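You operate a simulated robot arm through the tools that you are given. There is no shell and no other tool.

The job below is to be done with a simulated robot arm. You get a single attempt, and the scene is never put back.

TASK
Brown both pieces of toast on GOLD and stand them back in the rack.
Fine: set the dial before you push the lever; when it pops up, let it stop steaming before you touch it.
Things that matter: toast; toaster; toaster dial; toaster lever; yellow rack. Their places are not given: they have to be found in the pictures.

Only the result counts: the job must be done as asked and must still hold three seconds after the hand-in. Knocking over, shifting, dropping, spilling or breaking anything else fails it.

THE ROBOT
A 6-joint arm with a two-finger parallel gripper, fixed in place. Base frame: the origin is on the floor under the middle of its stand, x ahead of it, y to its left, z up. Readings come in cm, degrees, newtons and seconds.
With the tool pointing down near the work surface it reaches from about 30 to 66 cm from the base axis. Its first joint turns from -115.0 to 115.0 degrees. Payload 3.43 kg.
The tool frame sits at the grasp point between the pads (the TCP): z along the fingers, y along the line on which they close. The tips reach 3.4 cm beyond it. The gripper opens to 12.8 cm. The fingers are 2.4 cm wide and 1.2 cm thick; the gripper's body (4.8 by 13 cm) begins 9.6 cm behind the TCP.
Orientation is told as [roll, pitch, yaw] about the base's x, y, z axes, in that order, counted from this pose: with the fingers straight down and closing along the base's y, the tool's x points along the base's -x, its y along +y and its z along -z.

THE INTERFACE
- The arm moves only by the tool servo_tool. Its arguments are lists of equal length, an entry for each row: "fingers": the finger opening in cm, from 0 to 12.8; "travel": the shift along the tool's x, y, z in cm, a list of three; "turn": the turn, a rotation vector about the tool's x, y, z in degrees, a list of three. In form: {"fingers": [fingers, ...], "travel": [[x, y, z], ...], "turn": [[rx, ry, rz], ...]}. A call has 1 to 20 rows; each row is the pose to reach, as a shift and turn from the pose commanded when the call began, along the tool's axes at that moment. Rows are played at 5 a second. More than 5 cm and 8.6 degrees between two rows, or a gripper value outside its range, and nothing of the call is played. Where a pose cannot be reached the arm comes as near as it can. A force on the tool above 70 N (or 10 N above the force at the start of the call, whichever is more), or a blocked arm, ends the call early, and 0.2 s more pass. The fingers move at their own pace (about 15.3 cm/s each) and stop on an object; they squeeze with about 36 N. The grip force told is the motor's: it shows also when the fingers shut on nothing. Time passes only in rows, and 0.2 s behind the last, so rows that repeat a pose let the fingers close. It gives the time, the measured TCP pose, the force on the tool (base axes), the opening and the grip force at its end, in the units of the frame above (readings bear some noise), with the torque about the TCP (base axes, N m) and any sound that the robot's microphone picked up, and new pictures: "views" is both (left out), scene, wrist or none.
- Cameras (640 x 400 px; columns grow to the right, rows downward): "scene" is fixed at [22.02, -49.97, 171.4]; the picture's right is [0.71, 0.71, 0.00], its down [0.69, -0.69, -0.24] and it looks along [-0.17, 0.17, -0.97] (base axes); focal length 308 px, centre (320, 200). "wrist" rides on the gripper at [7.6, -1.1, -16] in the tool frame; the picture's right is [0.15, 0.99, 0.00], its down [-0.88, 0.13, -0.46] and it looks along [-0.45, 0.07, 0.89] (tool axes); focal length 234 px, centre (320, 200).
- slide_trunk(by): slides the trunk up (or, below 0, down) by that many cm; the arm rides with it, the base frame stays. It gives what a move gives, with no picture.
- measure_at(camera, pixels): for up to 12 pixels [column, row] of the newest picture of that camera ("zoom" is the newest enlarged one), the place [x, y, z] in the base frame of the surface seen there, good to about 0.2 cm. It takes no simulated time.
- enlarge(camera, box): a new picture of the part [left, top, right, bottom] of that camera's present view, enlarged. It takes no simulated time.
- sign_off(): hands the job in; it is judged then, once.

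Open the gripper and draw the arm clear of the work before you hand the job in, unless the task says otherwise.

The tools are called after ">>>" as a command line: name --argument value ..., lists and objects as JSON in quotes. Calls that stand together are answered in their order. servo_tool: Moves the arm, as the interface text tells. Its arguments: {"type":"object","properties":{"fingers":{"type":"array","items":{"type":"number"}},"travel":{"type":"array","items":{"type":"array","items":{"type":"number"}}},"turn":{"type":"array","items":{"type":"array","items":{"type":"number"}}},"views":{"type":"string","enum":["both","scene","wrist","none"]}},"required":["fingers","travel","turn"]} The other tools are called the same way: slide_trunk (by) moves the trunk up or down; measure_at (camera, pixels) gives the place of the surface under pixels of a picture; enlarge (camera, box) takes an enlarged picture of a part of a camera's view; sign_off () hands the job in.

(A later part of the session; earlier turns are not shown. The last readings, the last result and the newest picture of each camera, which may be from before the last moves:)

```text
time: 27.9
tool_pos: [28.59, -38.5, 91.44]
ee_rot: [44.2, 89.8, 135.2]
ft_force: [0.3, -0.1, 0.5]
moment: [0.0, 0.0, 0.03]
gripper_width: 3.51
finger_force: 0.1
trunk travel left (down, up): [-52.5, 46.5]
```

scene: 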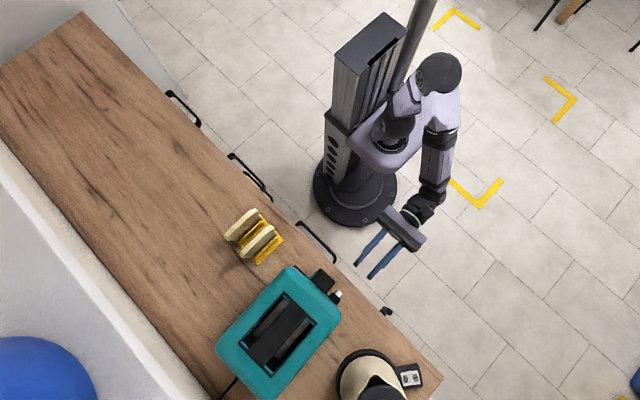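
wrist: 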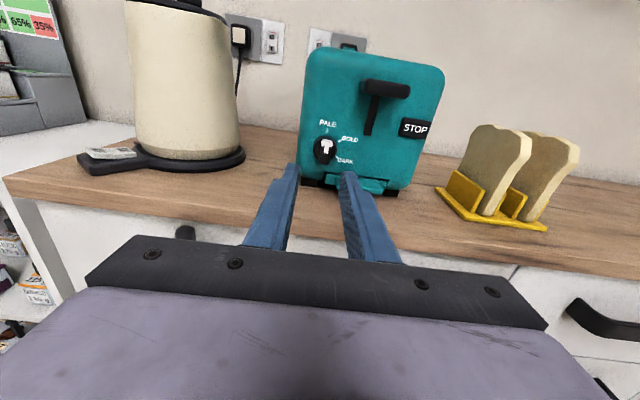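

All reachable, and the view is now upright: dial at (324,150), lever at (386,88), STOP at (412,128). I zoom to check the dial and measure it.

>>> enlarge --camera "wrist" --box '[290, 105, 370, 185]'

```text
5.00 times, centred on (330, 145) of wrist
```

zoom: 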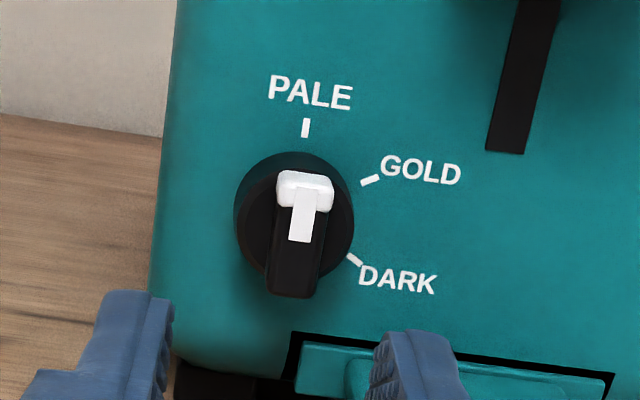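

>>> measure_at --camera "zoom" --pixels '[[300, 235], [275, 240], [322, 240], [291, 275], [304, 200], [245, 215], [345, 215], [305, 127], [370, 180], [356, 259], [305, 178], [294, 165]]'

```text
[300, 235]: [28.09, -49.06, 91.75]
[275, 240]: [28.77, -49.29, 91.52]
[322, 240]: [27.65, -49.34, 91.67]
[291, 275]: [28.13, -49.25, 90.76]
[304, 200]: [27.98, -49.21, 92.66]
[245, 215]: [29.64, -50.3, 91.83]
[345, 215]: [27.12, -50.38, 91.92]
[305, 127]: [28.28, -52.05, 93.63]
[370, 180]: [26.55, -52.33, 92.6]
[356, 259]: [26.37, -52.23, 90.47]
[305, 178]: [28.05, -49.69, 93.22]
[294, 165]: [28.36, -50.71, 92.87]
```

The dial centre is at about (28.2, z 91.55). I approach with the tips straddling the bar (TCP to y≈-46.6).

>>> servo_tool --fingers '[3.5, 3.5, 3.5, 3.5, 3.5]' --travel '[[0.1, 0.3, 2.5], [0.1, 0.45, 5], [0.1, 0.45, 6.5], [0.1, 0.45, 7.5], [0.1, 0.45, 8.1]]' --turn '[[0, 0, 0], [0, 0, 0], [0, 0, 0], [0, 0, 0], [0, 0, 0]]'

>>> enlarge --camera "wrist" --box '[270, 120, 390, 220]'

```text
time: 29.1
tool_pos: [28.17, -46.7, 91.47]
ee_rot: [13.4, 89.9, 104.5]
ft_force: [0.9, 0.2, -0.6]
moment: [-0.01, -0.01, -0.01]
gripper_width: 3.48
finger_force: 0.0
trunk travel left (down, up): [-52.5, 46.5]
```

scene: 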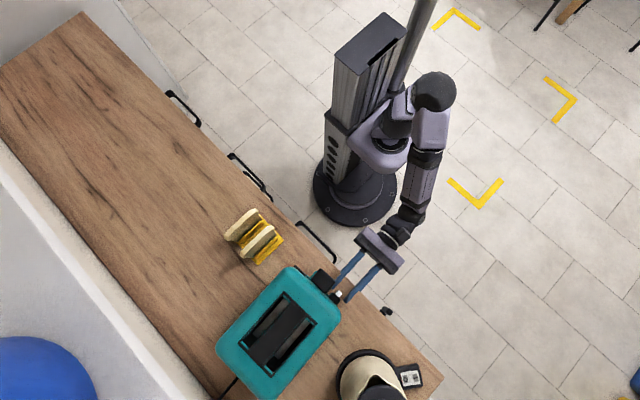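
wrist: 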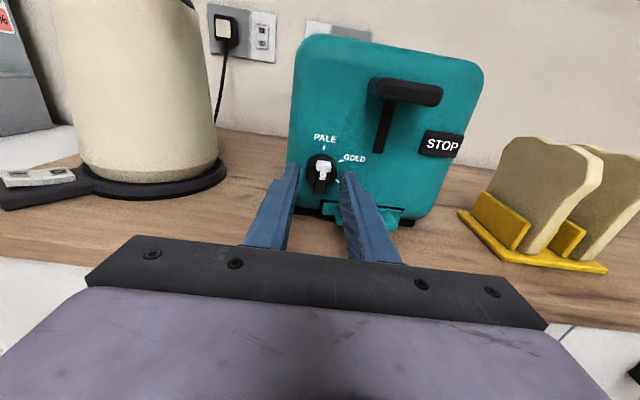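

```text
4.00 times, centred on (330, 170) of wrist
```

zoom: 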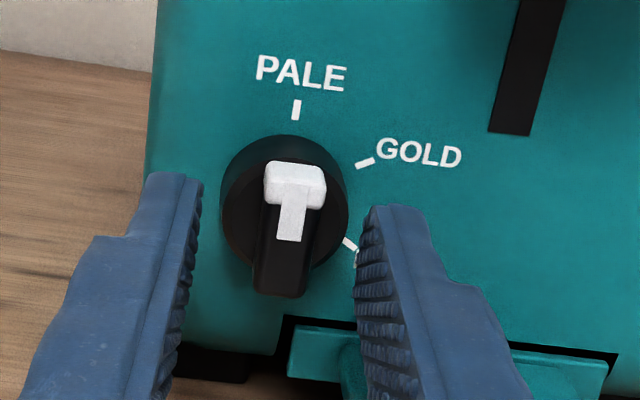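

The bar sits mid between the pads. I close on it and check force.

>>> servo_tool --fingers '[2, 0.5, 0, 0]' --travel '[[0, 0, 0], [0, 0, 0], [0, 0, 0], [0, 0, 0]]' --turn '[[0, 0, 0], [0, 0, 0], [0, 0, 0], [0, 0, 0]]' --views "wrist"

```text
time: 30.1
tool_pos: [28.2, -46.64, 91.45]
ee_rot: [5.3, 89.8, 96.4]
ft_force: [-2.7, -1.2, -0.2]
moment: [-0.07, -0.02, 0.23]
gripper_width: 1.16
finger_force: 36.2
trunk travel left (down, up): [-52.5, 46.5]
```

wrist: 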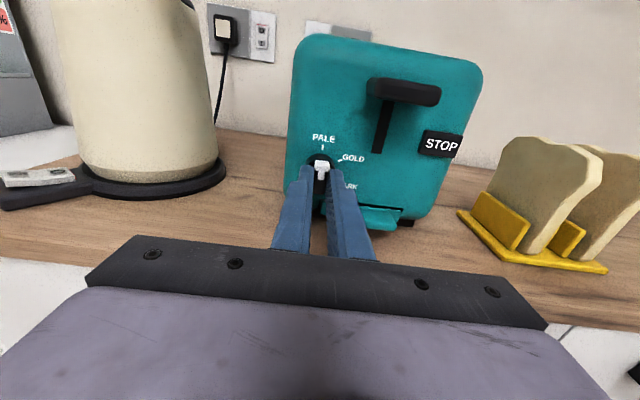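

The bar is gripped (1.16 cm). I rotate only +15° first and check the toaster stays put.

>>> servo_tool --fingers '[0, 0, 0, 0, 0]' --travel '[[0, 0, 0], [0, 0, 0], [0, 0, 0], [0, 0, 0], [0, 0, 0]]' --turn '[[0, 0, 3], [0, 0, 6], [0, 0, 9], [0, 0, 12], [0, 0, 15]]'

```text
time: 31.3
tool_pos: [28.22, -46.79, 91.48]
ee_rot: [-89.2, 75.0, 2.0]
ft_force: [0.1, -0.1, -0.1]
moment: [0.68, 0.04, 0.4]
gripper_width: 1.17
finger_force: 36.0
trunk travel left (down, up): [-52.5, 46.5]
```

scene: 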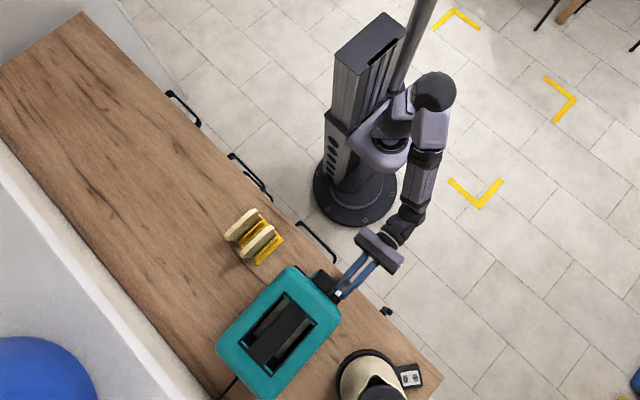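
wrist: 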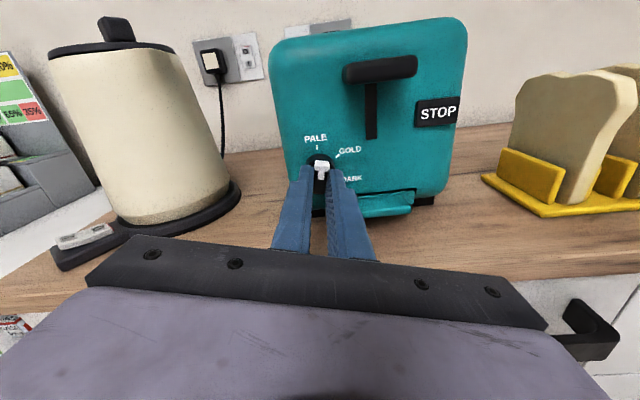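

The toaster stayed put while the dial turned 15° with almost no torque. I continue the remaining 45°.

>>> servo_tool --fingers '[0, 0, 0, 0, 0, 0, 0, 0, 0]' --travel '[[0, 0, 0], [0, 0, 0], [0, 0, 0], [0, 0, 0], [0, 0, 0], [0, 0, 0], [0, 0, 0], [0, 0, 0], [0, 0, 0]]' --turn '[[0, 0, 5], [0, 0, 10], [0, 0, 15], [0, 0, 20], [0, 0, 25], [0, 0, 30], [0, 0, 35], [0, 0, 40], [0, 0, 45]]'

>>> enlarge --camera "wrist" --box '[270, 110, 390, 210]'

```text
time: 33.3
tool_pos: [28.33, -46.76, 91.58]
ee_rot: [-90.0, 29.9, 1.2]
ft_force: [5.9, -4.4, 2.2]
moment: [0.31, 0.03, 1.03]
gripper_width: 1.15
finger_force: 36.2
trunk travel left (down, up): [-52.5, 46.5]
```

scene: 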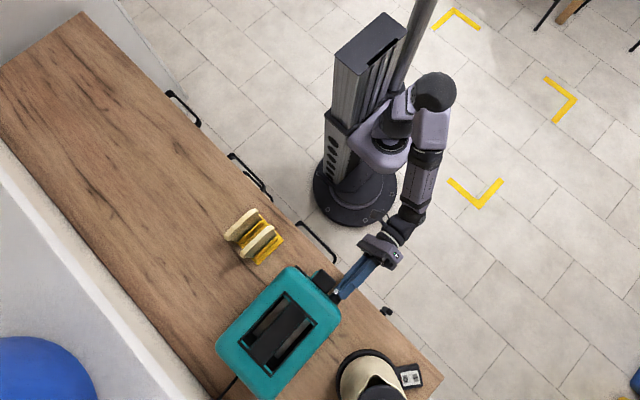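
wrist: 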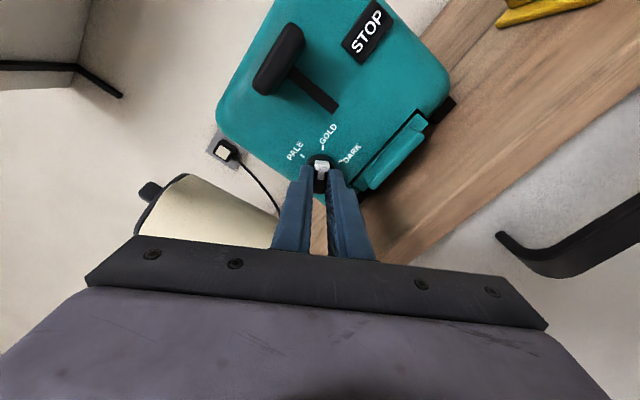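

```text
4.00 times, centred on (330, 160) of wrist
```

zoom: 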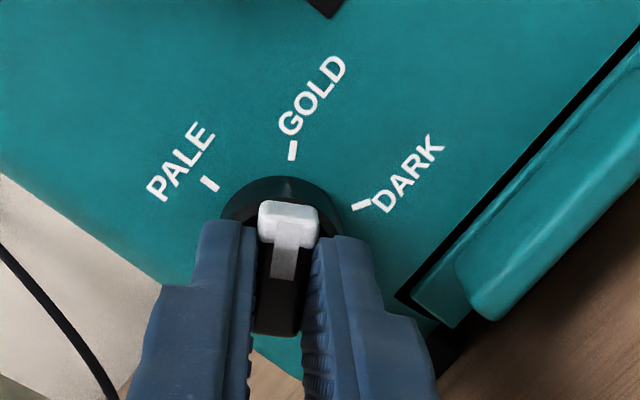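

The pointer now points straight at the GOLD tick. I open the fingers and back off to check that it stays.

>>> servo_tool --fingers '[1.8, 3, 3.5, 3.5, 3.5, 3.5]' --travel '[[0, 0, 0], [0, 0, 0], [0, 0, 0], [0, 0, -2], [0, 0, -5], [0, 0, -8]]' --turn '[[0, 0, 0], [0, 0, 0], [0, 0, 0], [0, 0, 0], [0, 0, 0], [0, 0, 0]]'

>>> enlarge --camera "wrist" --box '[270, 90, 390, 190]'

```text
time: 34.7
tool_pos: [27.98, -38.59, 91.45]
ee_rot: [-89.8, 29.9, 1.2]
ft_force: [-0.5, 0.1, 0.4]
moment: [0.0, 0.02, -0.01]
gripper_width: 3.49
finger_force: 0.0
trunk travel left (down, up): [-52.5, 46.5]
```

scene: 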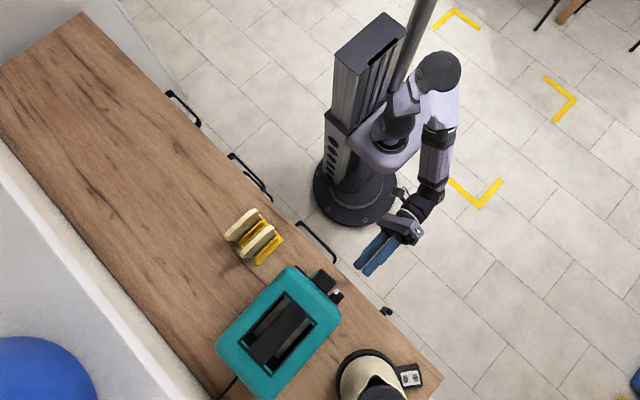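
wrist: 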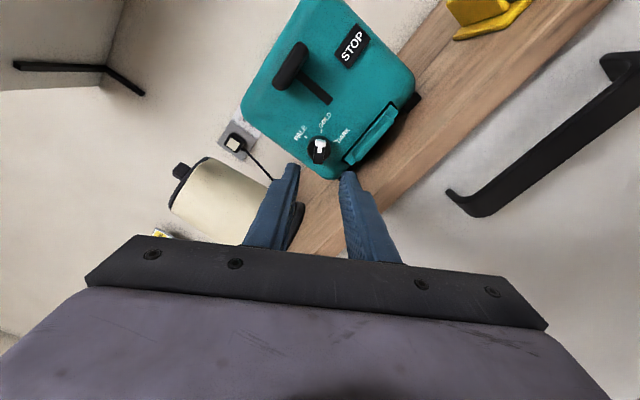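

```text
4.00 times, centred on (330, 140) of wrist
```

zoom: 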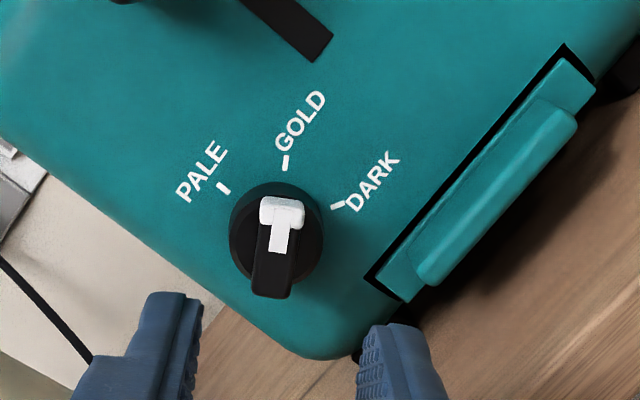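

The dial rests on GOLD. Next I look into the slots from the scene camera to find slot widths and carriage depth.

>>> enlarge --camera "scene" --box '[225, 280, 321, 380]'

```text
4.00 times, centred on (273, 330) of scene
```

zoom: 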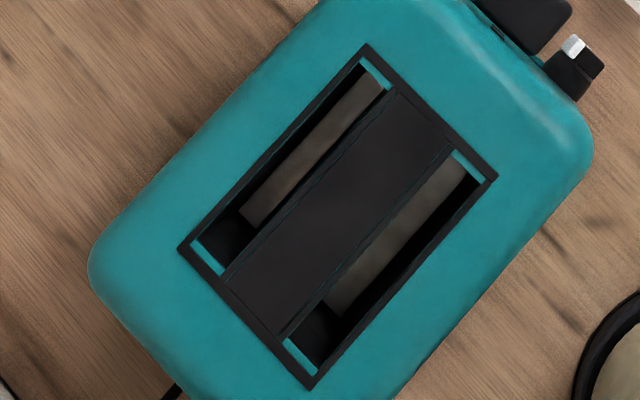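

>>> measure_at --camera "zoom" --pixels '[[310, 150], [350, 105], [265, 205], [400, 230], [440, 185], [350, 290], [225, 245], [310, 330], [340, 190], [367, 47], [182, 250], [311, 387]]'

>>> measure_at --camera "zoom" --pixels '[[492, 178], [275, 335], [455, 142], [395, 90], [228, 285], [372, 70], [205, 255], [470, 165], [300, 355], [250, 230], [330, 310], [290, 125]]'

```text
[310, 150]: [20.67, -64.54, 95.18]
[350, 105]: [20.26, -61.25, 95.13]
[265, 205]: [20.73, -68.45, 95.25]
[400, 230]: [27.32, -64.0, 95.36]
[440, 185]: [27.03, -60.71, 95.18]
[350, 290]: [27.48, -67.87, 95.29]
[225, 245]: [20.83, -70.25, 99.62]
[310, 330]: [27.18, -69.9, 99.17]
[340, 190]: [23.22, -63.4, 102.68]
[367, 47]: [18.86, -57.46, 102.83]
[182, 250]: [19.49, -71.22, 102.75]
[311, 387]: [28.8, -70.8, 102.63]
```

```text
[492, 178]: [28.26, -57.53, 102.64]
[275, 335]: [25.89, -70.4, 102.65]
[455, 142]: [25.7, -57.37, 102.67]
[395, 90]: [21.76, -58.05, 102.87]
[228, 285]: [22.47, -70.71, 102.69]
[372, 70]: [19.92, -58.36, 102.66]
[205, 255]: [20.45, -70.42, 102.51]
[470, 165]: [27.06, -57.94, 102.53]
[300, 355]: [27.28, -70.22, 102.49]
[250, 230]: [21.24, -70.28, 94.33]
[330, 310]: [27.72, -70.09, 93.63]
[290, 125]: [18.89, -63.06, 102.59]
```

Slot centres are x≈20.6 and 26.8 (slot y −58 to −70.4), raised carriage floor at z≈95.2, toaster yawed ~2.5°. I now rotate the tool back +120° in free air toward the toast-gripping orientation.

>>> servo_tool --fingers '[3.5, 3.5, 3.5, 3.5, 3.5, 3.5, 3.5, 3.5, 3.5, 3.5, 3.5, 3.5, 3.5, 3.5, 3.5]' --travel '[[0, 0, 0], [0, 0, 0], [0, 0, 0], [0, 0, 0], [0, 0, 0], [0, 0, 0], [0, 0, 0], [0, 0, 0], [0, 0, 0], [0, 0, 0], [0, 0, 0], [0, 0, 0], [0, 0, 0], [0, 0, 0], [0, 0, 0]]' --turn '[[0, 0, 8], [0, 0, 16], [0, 0, 24], [0, 0, 32], [0, 0, 40], [0, 0, 48], [0, 0, 56], [0, 0, 64], [0, 0, 72], [0, 0, 80], [0, 0, 88], [0, 0, 96], [0, 0, 104], [0, 0, 112], [0, 0, 120]]' --views "none"

>>> slide_trunk --by 20

```text
time: 37.9
tool_pos: [28.15, -38.66, 91.39]
ee_rot: [33.0, -89.8, -121.9]
ft_force: [-0.9, -0.4, 0.4]
moment: [0.05, 0.03, 0.0]
gripper_width: 3.51
finger_force: 0.1
trunk travel left (down, up): [-52.5, 46.5]
```

```text
time: 40.1
tool_pos: [28.1, -38.66, 111.5]
ee_rot: [-11.8, -89.8, -77.2]
ft_force: [0.2, 0.4, 0.2]
moment: [-0.01, 0.02, 0.02]
gripper_width: 3.49
finger_force: 0.1
trunk travel left (down, up): [-72.5, 26.5]
```

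Now I tilt the tool from horizontal to straight down in place, raising slightly.

>>> servo_tool --fingers '[3.5, 3.5, 3.5, 3.5, 3.5, 3.5, 3.5, 3.5, 3.5, 3.5, 3.5, 3.5]' --travel '[[-0.3, 0, 0], [-0.6, 0, 0], [-0.9, 0, 0], [-1.2, 0, 0], [-1.5, 0, 0], [-1.8, 0, 0], [-2.1, 0, 0], [-2.4, 0, 0], [-2.7, 0, 0], [-3, 0, 0], [-3, 0, 0], [-3, 0, 0]]' --turn '[[0, 7.5, 0], [0, 15, 0], [0, 22.5, 0], [0, 30, 0], [0, 37.5, 0], [0, 45, 0], [0, 52.5, 0], [0, 60, 0], [0, 67.5, 0], [0, 75, 0], [0, 82.5, 0], [0, 90, 0]]'

```text
time: 42.7
tool_pos: [28.1, -38.66, 114.47]
ee_rot: [-0.1, 0.4, -88.8]
ft_force: [0.4, -0.6, -0.8]
moment: [0.03, 0.0, -0.04]
gripper_width: 3.49
finger_force: 0.0
trunk travel left (down, up): [-72.5, 26.5]
```

scene: 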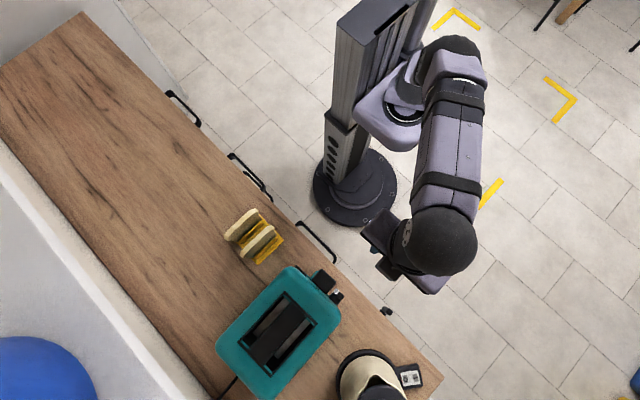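
wrist: 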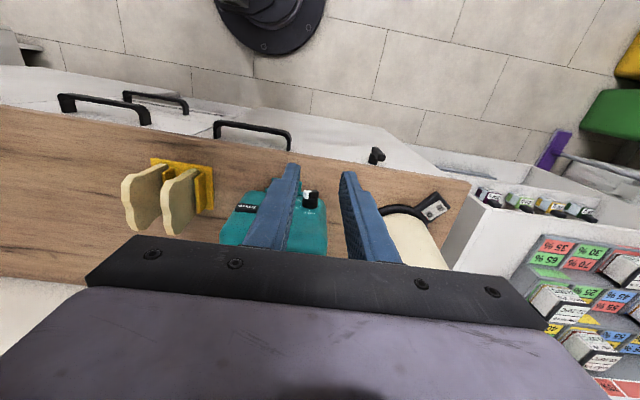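

The tool points down at (28.1,-38.7,114.5). I test reach over the toaster's slot B at (26.8,-61) at this safe height before gripping anything.

>>> servo_tool --fingers '[3.5, 3.5, 3.5, 3.5, 3.5, 3.5]' --travel '[[-4, -0.3, 0], [-8, -0.6, 0], [-12, -0.9, 0], [-16, -1.2, 0], [-19.5, -1.5, 0], [-22.3, -1.77, 0]]' --turn '[[0, 0, 0], [0, 0, 0], [0, 0, 0], [0, 0, 0], [0, 0, 0], [0, 0, 0]]'

```text
time: 44.1
tool_pos: [25.04, -47.8, 110.79]
ee_rot: [-0.1, 0.2, -88.9]
ft_force: [-0.5, 0.9, 0.6]
moment: [-0.01, 0.0, -0.01]
gripper_width: 3.47
finger_force: 0.1
out of reach, approached as far as the arm can: row 2, 3, 4, 5, 6
trunk travel left (down, up): [-72.5, 26.5]
```

scene: 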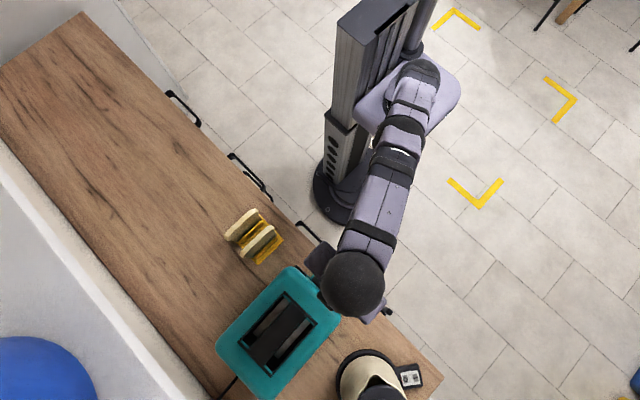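
wrist: 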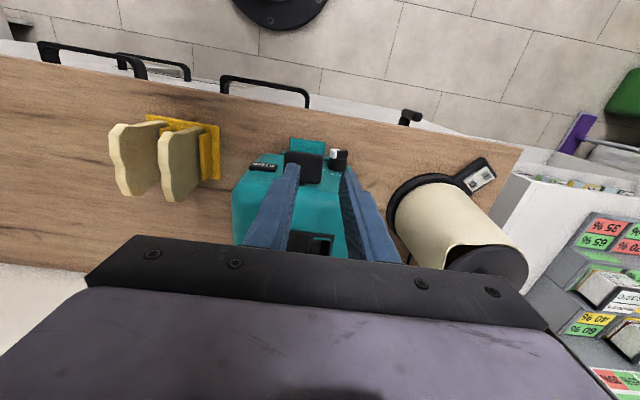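

At this trunk height the arm can't reach out that far (it stopped at r≈54). I raise the trunk fully so the shoulder is higher, then test again.

>>> slide_trunk --by 26.4

```text
time: 46.8
tool_pos: [25.1, -47.95, 137.06]
ee_rot: [0.1, 0.2, -88.9]
ft_force: [-0.3, -1.2, -0.9]
moment: [0.01, 0.0, -0.02]
gripper_width: 3.5
finger_force: 0.0
trunk travel left (down, up): [-98.9, 0.1]
```

Now from z=137 I descend and move outward to (26.8,-60.7,114.5), testing reach above the slots.

>>> servo_tool --fingers '[3.5, 3.5, 3.5, 3.5, 3.5, 3.5]' --travel '[[-1.5, 0.2, 4.2], [-3, 0.4, 8.4], [-5.5, 0.7, 12.4], [-8, 1.0, 16], [-10.5, 1.2, 19.5], [-12.75, 1.45, 22.5]]' --turn '[[0, 0, 0], [0, 0, 0], [0, 0, 0], [0, 0, 0], [0, 0, 0], [0, 0, 0]]'

```text
time: 48.2
tool_pos: [25.37, -56.52, 114.07]
ee_rot: [0.0, 0.3, -88.9]
ft_force: [0.1, 0.8, 0.1]
moment: [0.02, 0.0, -0.03]
gripper_width: 3.49
finger_force: 0.1
out of reach, approached as far as the arm can: row 4, 5, 6
trunk travel left (down, up): [-98.9, 0.1]
```

scene: 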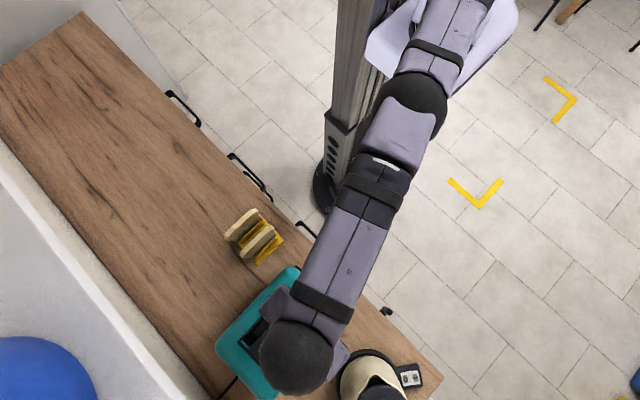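
wrist: 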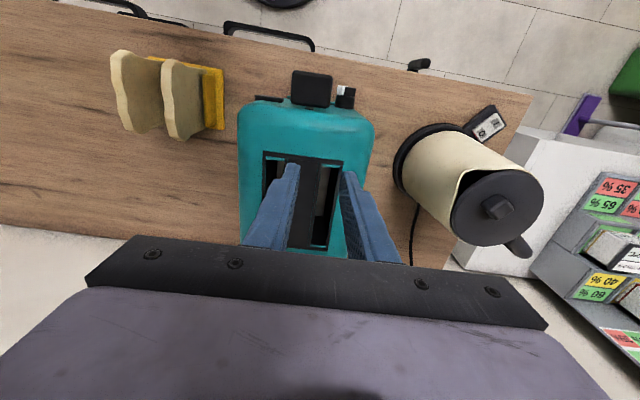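

Reach with the tool straight down ends near r≈62, so I will tilt the tool ~25° outward (about the closing axis) to reach the slots. Now I zoom on the toasts to measure them precisely.

>>> enlarge --camera "scene" --box '[215, 200, 295, 270]'

```text
5.71 times, centred on (255, 235) of scene
```

zoom: 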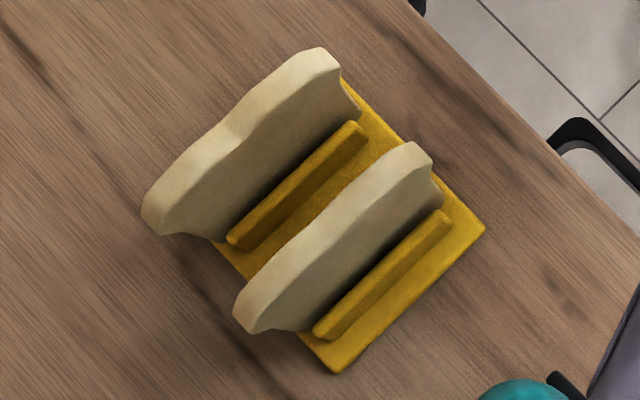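

>>> measure_at --camera "zoom" --pixels '[[405, 160], [330, 235], [250, 315], [370, 195], [290, 270], [320, 60], [235, 130], [160, 210], [280, 90], [200, 165], [345, 215], [315, 225]]'

>>> measure_at --camera "zoom" --pixels '[[430, 165], [385, 150], [400, 205], [355, 190], [375, 265], [440, 220], [330, 325], [365, 130], [235, 240], [480, 230], [338, 368], [445, 250]]'

```text
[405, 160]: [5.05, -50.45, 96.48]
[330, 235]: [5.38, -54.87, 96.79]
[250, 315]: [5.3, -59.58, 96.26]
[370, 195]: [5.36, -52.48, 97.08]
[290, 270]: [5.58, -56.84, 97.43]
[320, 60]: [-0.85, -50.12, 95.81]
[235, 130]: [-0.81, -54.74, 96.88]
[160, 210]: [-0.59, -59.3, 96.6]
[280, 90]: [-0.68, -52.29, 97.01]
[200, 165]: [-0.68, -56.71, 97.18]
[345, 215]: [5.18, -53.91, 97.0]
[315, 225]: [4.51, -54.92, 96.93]
```

```text
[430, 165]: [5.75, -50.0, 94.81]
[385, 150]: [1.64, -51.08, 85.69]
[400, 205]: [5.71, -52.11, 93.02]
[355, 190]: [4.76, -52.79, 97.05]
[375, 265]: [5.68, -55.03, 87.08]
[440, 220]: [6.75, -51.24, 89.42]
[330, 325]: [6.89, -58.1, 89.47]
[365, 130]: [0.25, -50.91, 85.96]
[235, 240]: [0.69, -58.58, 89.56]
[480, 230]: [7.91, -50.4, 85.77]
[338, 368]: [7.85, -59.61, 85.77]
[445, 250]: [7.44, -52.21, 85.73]
```

Toasts: right one centred x≈5.2, left x≈-0.75, both y -60…-50, top z≈97, rack base 85.8, dividers up to 89.5. I tilt the tool 25° outward and test reach over slot B at (26.9,-63,114).

>>> servo_tool --fingers '[3.5, 3.5, 3.5, 3.5, 3.5]' --travel '[[-0.5, 0.3, 0], [-2, 0.6, 0], [-3.5, 0.9, 0], [-5, 1.2, 0], [-6.5, 1.37, 0]]' --turn '[[0, -6, 0], [0, -12, 0], [0, -18, 0], [0, -25, 0], [0, -25, 0]]'

```text
time: 49.4
tool_pos: [26.86, -63.13, 113.96]
ee_rot: [0.0, -24.9, -89.0]
ft_force: [-0.6, -0.4, -0.4]
moment: [0.02, 0.0, 0.01]
gripper_width: 3.48
finger_force: 0.1
trunk travel left (down, up): [-98.9, 0.1]
```

scene: 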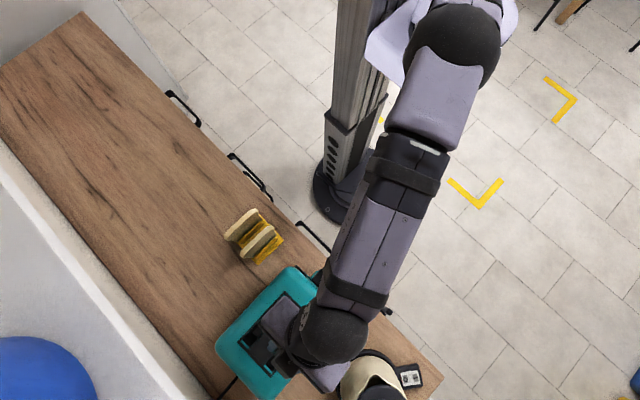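
wrist: 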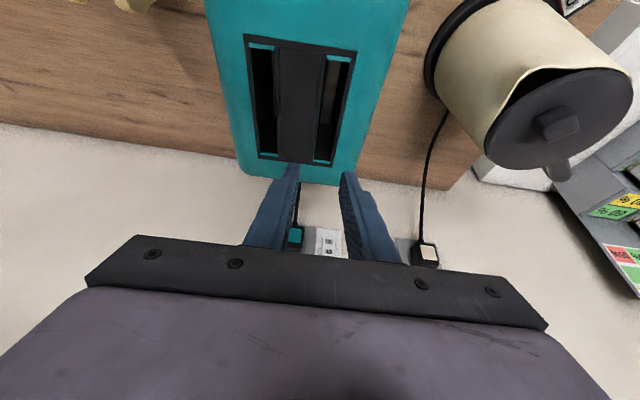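

Reach works with the 25° tilt, and the wrist camera now shows both slots. I zoom and measure the slot edges precisely.

>>> enlarge --camera "wrist" --box '[230, 20, 374, 180]'

```text
2.50 times, centred on (302, 100) of wrist
```

zoom: 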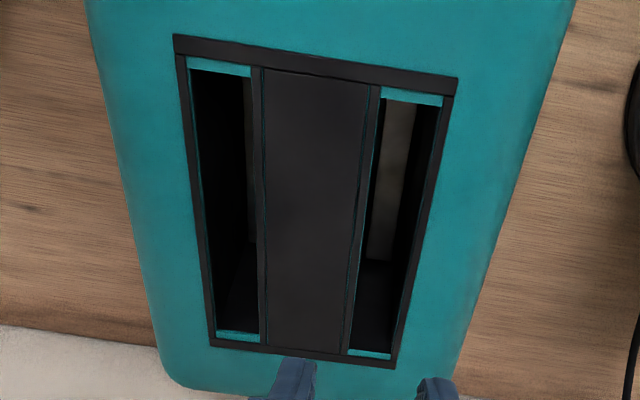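

>>> measure_at --camera "zoom" --pixels '[[187, 65], [256, 75], [375, 92], [445, 102], [213, 337], [262, 345], [346, 353], [392, 360], [178, 45], [455, 85], [212, 343], [395, 365]]'

>>> measure_at --camera "zoom" --pixels '[[182, 100], [258, 100], [378, 110], [441, 120], [206, 290], [262, 300], [352, 310], [402, 310], [248, 150], [385, 200], [240, 280], [310, 200]]'

```text
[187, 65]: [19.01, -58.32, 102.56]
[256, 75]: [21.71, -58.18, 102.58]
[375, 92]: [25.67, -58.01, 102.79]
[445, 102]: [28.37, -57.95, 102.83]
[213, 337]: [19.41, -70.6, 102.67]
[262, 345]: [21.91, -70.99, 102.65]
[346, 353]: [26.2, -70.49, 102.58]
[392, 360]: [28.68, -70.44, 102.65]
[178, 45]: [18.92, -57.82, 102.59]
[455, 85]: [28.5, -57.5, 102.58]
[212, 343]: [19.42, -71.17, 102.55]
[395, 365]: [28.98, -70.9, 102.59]
```

```text
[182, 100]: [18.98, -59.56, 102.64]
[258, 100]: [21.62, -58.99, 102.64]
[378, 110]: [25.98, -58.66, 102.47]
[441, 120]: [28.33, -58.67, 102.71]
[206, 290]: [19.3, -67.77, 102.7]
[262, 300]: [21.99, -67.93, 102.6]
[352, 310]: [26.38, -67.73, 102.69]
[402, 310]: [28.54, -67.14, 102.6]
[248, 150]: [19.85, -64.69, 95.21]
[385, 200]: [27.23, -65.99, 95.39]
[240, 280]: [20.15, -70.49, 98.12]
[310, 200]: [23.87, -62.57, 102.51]
```

Slots at y=-64 have centres x≈20.7 and 27.1 with ~2.1° yaw. I now travel high to above the right toast at (5.2,-54.3) with the fingers opened to 4.5 cm.

>>> servo_tool --fingers '[3.5, 3.5, 3.5, 4.5, 4.5, 4.5, 4.5, 4.5]' --travel '[[1.39, -3.58, -0.65], [2.78, -7.17, -1.3], [4.17, -10.75, -1.95], [5.56, -14.33, -2.6], [6.95, -17.92, -3.25], [8.34, -21.5, -3.9], [10, -21.5, -0.3], [11.3, -21.5, 2.4]]' --turn '[[0, 0, 0], [0, 0, 0], [0.2, 0, 0.4], [0.42, 0, 0.9], [0.42, 0, 0.9], [0.42, 0, 0.9], [0.42, 0, 0.9], [0.42, 0, 0.9]]'

```text
time: 51.2
tool_pos: [5.18, -54.16, 107.0]
ee_rot: [-0.1, -25.0, -89.9]
ft_force: [0.9, 0.1, 0.2]
moment: [-0.01, -0.02, 0.02]
gripper_width: 4.49
finger_force: 0.0
trunk travel left (down, up): [-98.9, 0.1]
```

scene: 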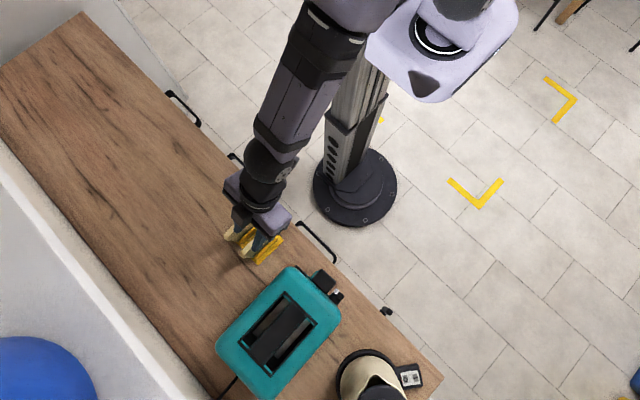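
wrist: 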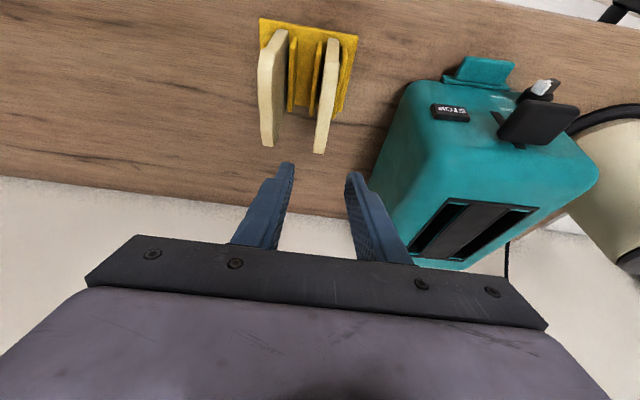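

The open fingers are above the right toast. I measure its edges from the wrist camera to fine-tune alignment.

>>> enlarge --camera "wrist" --box '[240, 10, 380, 180]'

```text
2.35 times, centred on (310, 95) of wrist
```

zoom: 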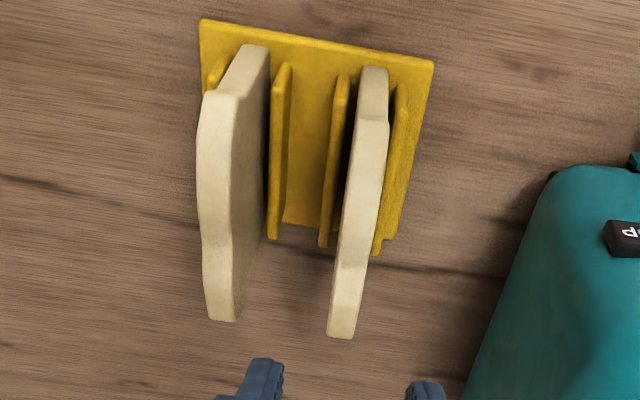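

>>> measure_at --camera "zoom" --pixels '[[362, 140], [386, 140], [345, 235], [374, 235], [330, 330], [353, 330], [357, 180], [340, 90], [400, 100], [280, 80], [325, 230], [378, 240]]'

>>> measure_at --camera "zoom" --pixels '[[212, 90], [232, 95], [200, 200], [225, 210], [208, 310], [235, 315], [275, 230], [215, 70], [202, 30], [430, 65], [285, 215], [390, 235]]'

```text
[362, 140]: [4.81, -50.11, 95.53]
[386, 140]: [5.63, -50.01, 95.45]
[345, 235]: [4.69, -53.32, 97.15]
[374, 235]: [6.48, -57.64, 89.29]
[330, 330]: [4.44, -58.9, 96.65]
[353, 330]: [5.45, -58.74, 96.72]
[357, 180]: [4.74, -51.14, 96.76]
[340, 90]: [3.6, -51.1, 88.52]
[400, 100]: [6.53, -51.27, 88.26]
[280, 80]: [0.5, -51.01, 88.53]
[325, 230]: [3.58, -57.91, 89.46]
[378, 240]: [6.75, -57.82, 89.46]
```

```text
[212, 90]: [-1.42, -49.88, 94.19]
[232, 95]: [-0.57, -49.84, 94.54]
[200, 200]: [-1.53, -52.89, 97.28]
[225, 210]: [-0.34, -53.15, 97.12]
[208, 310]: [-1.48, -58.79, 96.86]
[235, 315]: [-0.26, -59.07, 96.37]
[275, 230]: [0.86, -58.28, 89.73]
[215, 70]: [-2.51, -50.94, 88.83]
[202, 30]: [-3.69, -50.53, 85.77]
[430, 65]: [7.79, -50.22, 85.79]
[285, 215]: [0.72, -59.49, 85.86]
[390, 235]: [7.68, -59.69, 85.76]
```

Toast R spans x 4.65–5.6 between dividers at 3.6 and 6.6. I lower straight to TCP z≈97.9 so the tips overlap the toast's top ~2.2 cm.

>>> servo_tool --fingers '[4.5, 4.5, 4.5, 4.5, 4.5]' --travel '[[1.14, -0.05, 1.98], [2.27, -0.05, 3.97], [3.4, -0.05, 5.95], [4.09, -0.05, 7.14], [4.54, -0.05, 7.93]]' --turn '[[0, 0, 0], [0, 0, 0], [0, 0, 0], [0, 0, 0], [0, 0, 0]]'

>>> enlarge --camera "wrist" --box '[240, 50, 400, 250]'

```text
time: 52.4
tool_pos: [5.18, -53.35, 97.98]
ee_rot: [-0.2, -24.7, -89.9]
ft_force: [0.0, -0.8, -0.9]
moment: [0.01, -0.01, 0.01]
gripper_width: 4.48
finger_force: 0.0
trunk travel left (down, up): [-98.9, 0.1]
```

scene: 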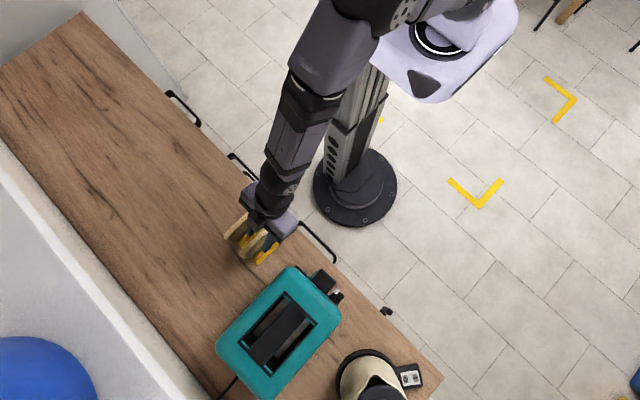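
wrist: 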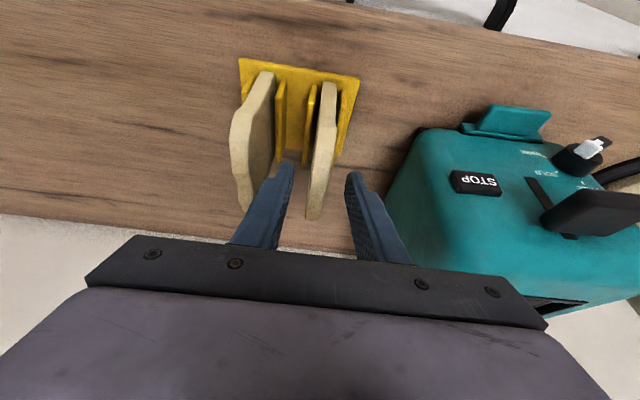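

```text
2.00 times, centred on (320, 150) of wrist
```

zoom: 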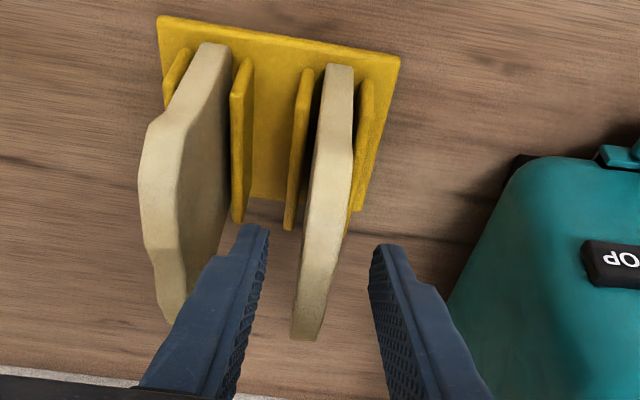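

The fingers straddle the toast's top. I close on it.

>>> servo_tool --fingers '[3, 2, 1, 0.5, 0.5]' --travel '[[0, 0, 0], [0, 0, 0], [0, 0, 0], [0, 0, 0], [0, 0, 0]]' --turn '[[0, 0, 0], [0, 0, 0], [0, 0, 0], [0, 0, 0], [0, 0, 0]]' --views "wrist"

```text
time: 53.6
tool_pos: [5.19, -53.25, 97.92]
ee_rot: [0.0, -24.8, -89.9]
ft_force: [0.4, 0.0, -0.2]
moment: [-0.04, 0.02, -0.01]
gripper_width: 1.26
finger_force: 36.3
trunk travel left (down, up): [-98.9, 0.1]
```

wrist: 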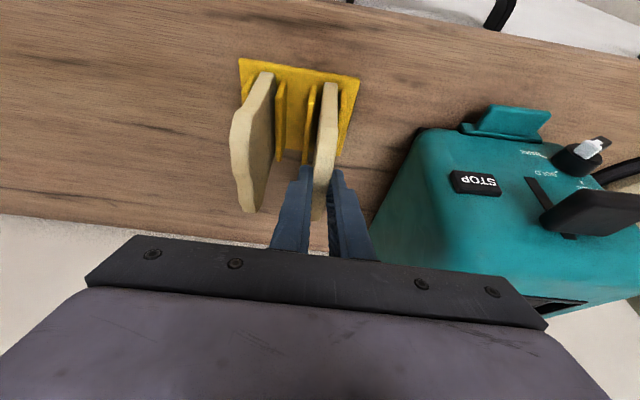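

Toast R is held at 1.26 cm. I lift it straight up 21 cm.

>>> servo_tool --fingers '[0.5, 0.5, 0.5, 0.5, 0.5, 0.5]' --travel '[[-0.85, 0, -1.81], [-2.1, 0, -4.53], [-3.8, 0, -8.15], [-5.5, 0, -11.8], [-7.2, 0, -15.4], [-8.88, 0, -19.03]]' --turn '[[0, 0, 0], [0, 0, 0], [0, 0, 0], [0, 0, 0], [0, 0, 0], [0, 0, 0]]'

```text
time: 55.0
tool_pos: [4.99, -53.3, 119.1]
ee_rot: [0.0, -25.0, -89.9]
ft_force: [-0.1, 0.2, 0.5]
moment: [0.01, -0.03, 0.01]
gripper_width: 1.29
finger_force: 35.7
trunk travel left (down, up): [-98.9, 0.1]
```

scene: 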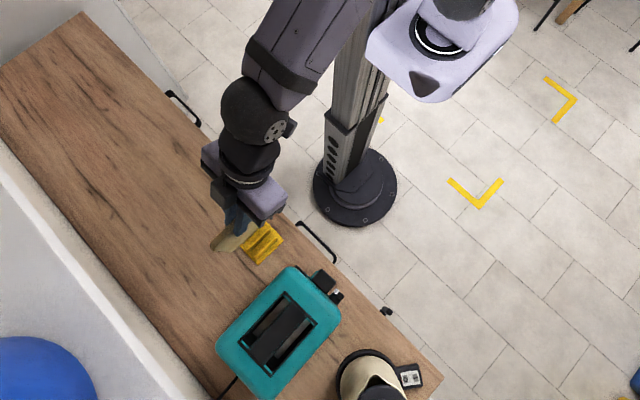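
wrist: 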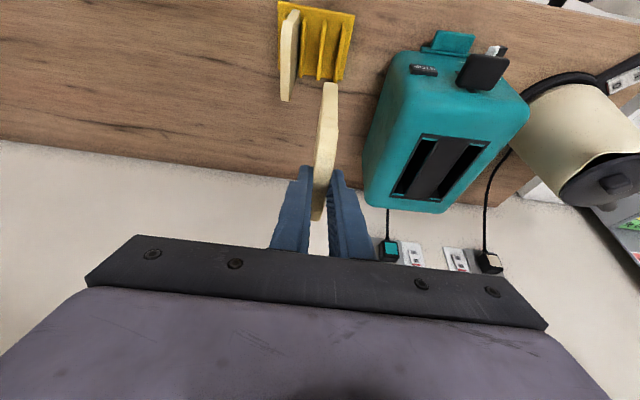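

The toast hangs straight between the pads. I carry it at this height to above slot B (TCP (27.0,-62.3)) with a 2° yaw to match the toaster.

>>> servo_tool --fingers '[0.5, 0.5, 0.5, 0.5, 0.5, 0.5, 0.5]' --travel '[[-1.2, 3.2, 0.56], [-2.5, 6.7, 1.17], [-3.9, 10.5, 1.82], [-5.3, 14.2, 2.48], [-6.7, 18, 3.13], [-7.8, 21, 3.65], [-8.15, 21.9, 3.81]]' --turn '[[0, 0, 0], [-0.2, 0, -0.4], [-0.4, 0, -0.9], [-0.6, 0, -1.3], [-0.85, 0, -1.8], [-0.85, 0, -1.8], [-0.85, 0, -1.8]]'

>>> enlarge --camera "wrist" --box '[220, 20, 420, 260]'

```text
time: 56.6
tool_pos: [26.98, -62.37, 118.85]
ee_rot: [-0.1, -24.8, -87.9]
ft_force: [-0.4, -0.5, -0.5]
moment: [-0.01, -0.02, -0.02]
gripper_width: 1.25
finger_force: 36.1
trunk travel left (down, up): [-98.9, 0.1]
```

scene: 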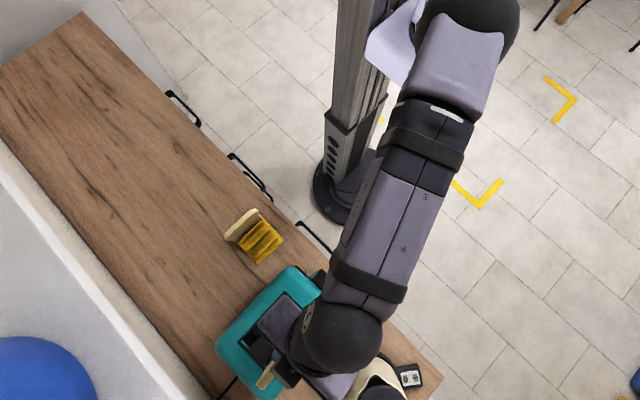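
wrist: 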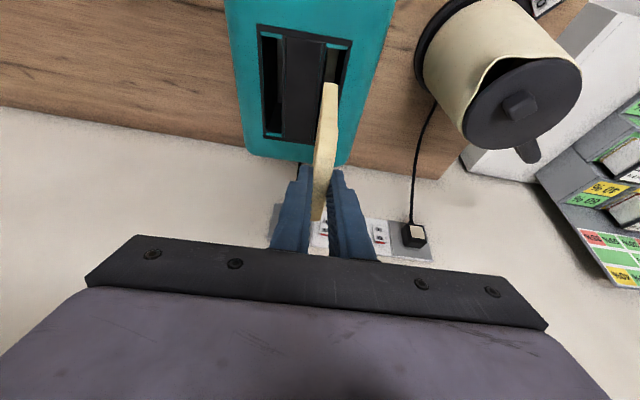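

```text
1.67 times, centred on (320, 140) of wrist
```

zoom: 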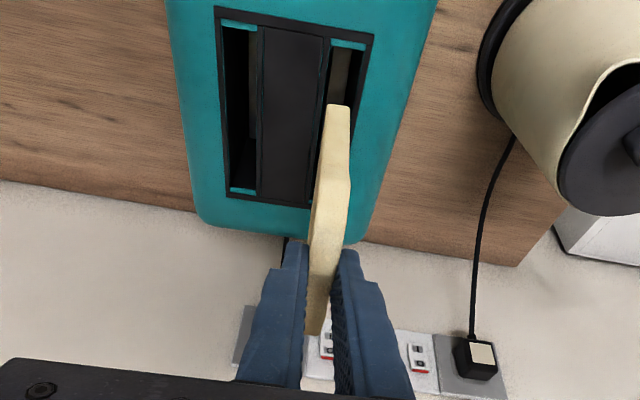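

The toast is over slot B. I lower to just above the toaster top (bottom ≈103.9) and check alignment.

>>> servo_tool --fingers '[0.5, 0.5]' --travel '[[0.6, 0, 1.27], [1.18, 0, 2.54]]' --turn '[[0, 0, 0], [0, 0, 0]]' --views "wrist"

>>> enlarge --camera "wrist" --box '[230, 20, 390, 230]'

```text
time: 57.2
tool_pos: [26.98, -62.31, 116.02]
ee_rot: [0.0, -24.8, -87.9]
ft_force: [-0.1, 1.0, -0.5]
moment: [0.0, 0.0, 0.02]
gripper_width: 1.29
finger_force: 36.3
trunk travel left (down, up): [-98.9, 0.1]
```

wrist: 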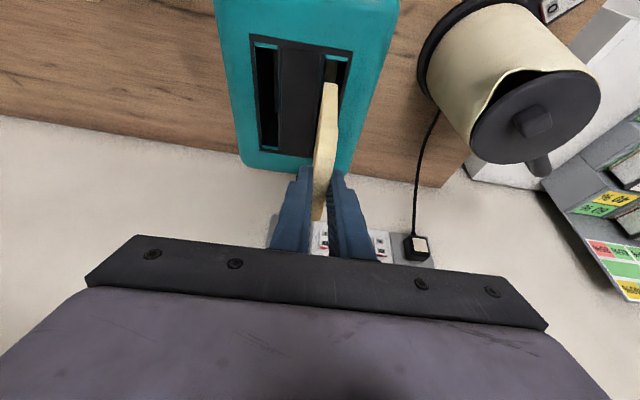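

```text
1.90 times, centred on (310, 125) of wrist
```

zoom: 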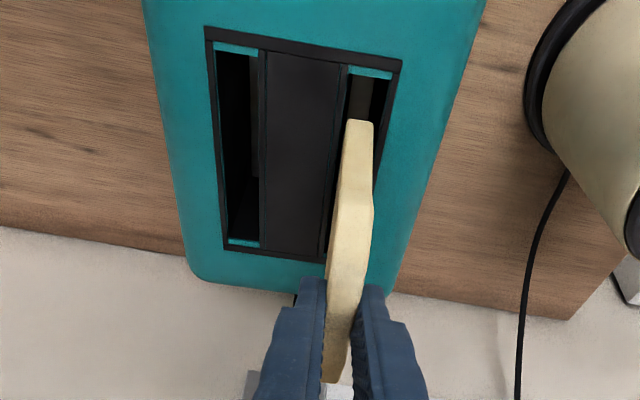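

>>> measure_at --camera "zoom" --pixels '[[349, 128], [371, 130], [360, 124], [343, 200], [372, 200], [337, 290], [360, 290], [347, 75], [394, 80], [385, 130], [340, 110], [330, 250]]'

```text
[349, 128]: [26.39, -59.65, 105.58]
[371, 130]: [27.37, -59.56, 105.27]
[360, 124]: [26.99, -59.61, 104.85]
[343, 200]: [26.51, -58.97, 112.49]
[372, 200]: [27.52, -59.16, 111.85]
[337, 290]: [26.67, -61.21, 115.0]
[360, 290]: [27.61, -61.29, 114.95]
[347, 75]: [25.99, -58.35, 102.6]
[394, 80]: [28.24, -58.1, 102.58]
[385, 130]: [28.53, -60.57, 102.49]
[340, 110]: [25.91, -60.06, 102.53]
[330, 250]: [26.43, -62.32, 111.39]
```

The toast's lower front end is centred x≈26.9 in the slot (26.0–28.1). I nudge +0.12 cm and lower the first 3.5 cm into the slot, checking force.

>>> servo_tool --fingers '[0.5, 0.5, 0.5, 0.5]' --travel '[[0.2, 0.12, 0.45], [0.63, 0.12, 1.36], [1.06, 0.12, 2.27], [1.48, 0.12, 3.17]]' --turn '[[0, 0, 0], [0, 0, 0], [0, 0, 0], [0, 0, 0]]' --views "wrist"

>>> enlarge --camera "wrist" --box '[230, 20, 390, 230]'

```text
time: 58.2
tool_pos: [27.14, -62.31, 112.48]
ee_rot: [0.0, -24.8, -87.9]
ft_force: [-0.6, 0.3, -0.3]
moment: [0.03, 0.05, 0.0]
gripper_width: 1.25
finger_force: 36.3
trunk travel left (down, up): [-98.9, 0.1]
```

wrist: 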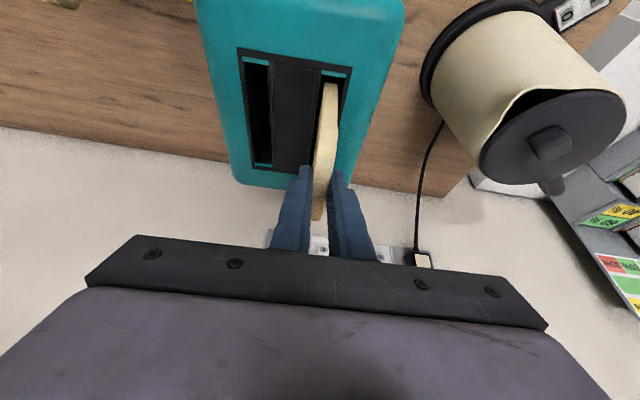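

```text
1.90 times, centred on (310, 125) of wrist
```

zoom: 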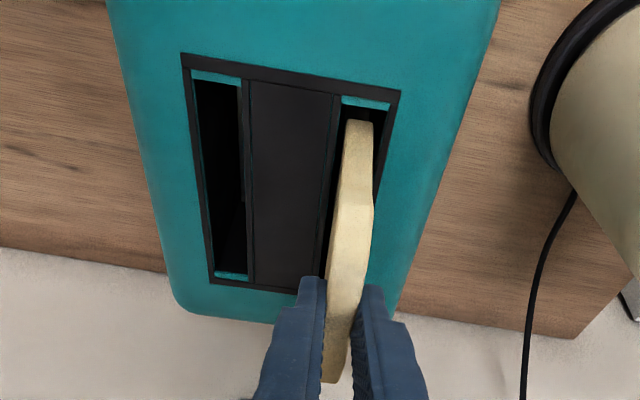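

No contact force; the toast is entering the slot. I lower another 4 cm.

>>> servo_tool --fingers '[0.5, 0.5, 0.5, 0.5]' --travel '[[0.42, 0, 0.91], [0.85, 0, 1.81], [1.27, 0, 2.72], [1.69, 0, 3.62]]' --turn '[[0, 0, 0], [0, 0, 0], [0, 0, 0], [0, 0, 0]]' --views "wrist"

>>> enlarge --camera "wrist" --box '[230, 20, 390, 230]'

```text
time: 59.2
tool_pos: [27.32, -62.31, 108.46]
ee_rot: [-0.1, -24.8, -87.9]
ft_force: [-0.6, -0.6, -0.4]
moment: [-0.01, 0.03, -0.03]
gripper_width: 1.29
finger_force: 35.3
trunk travel left (down, up): [-98.9, 0.1]
```

wrist: 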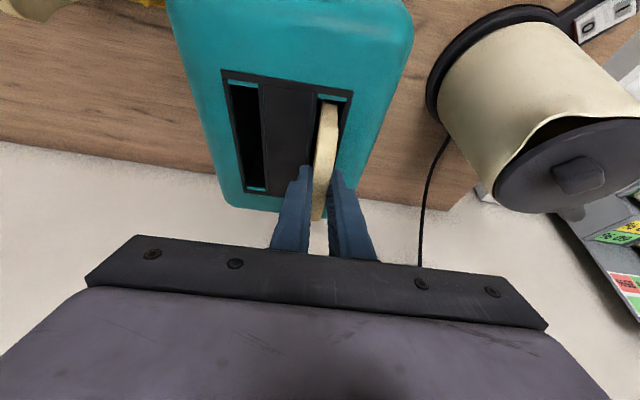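

```text
1.90 times, centred on (310, 125) of wrist
```

zoom: 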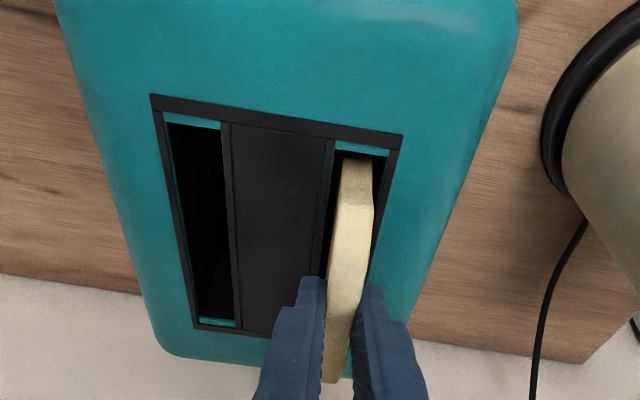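

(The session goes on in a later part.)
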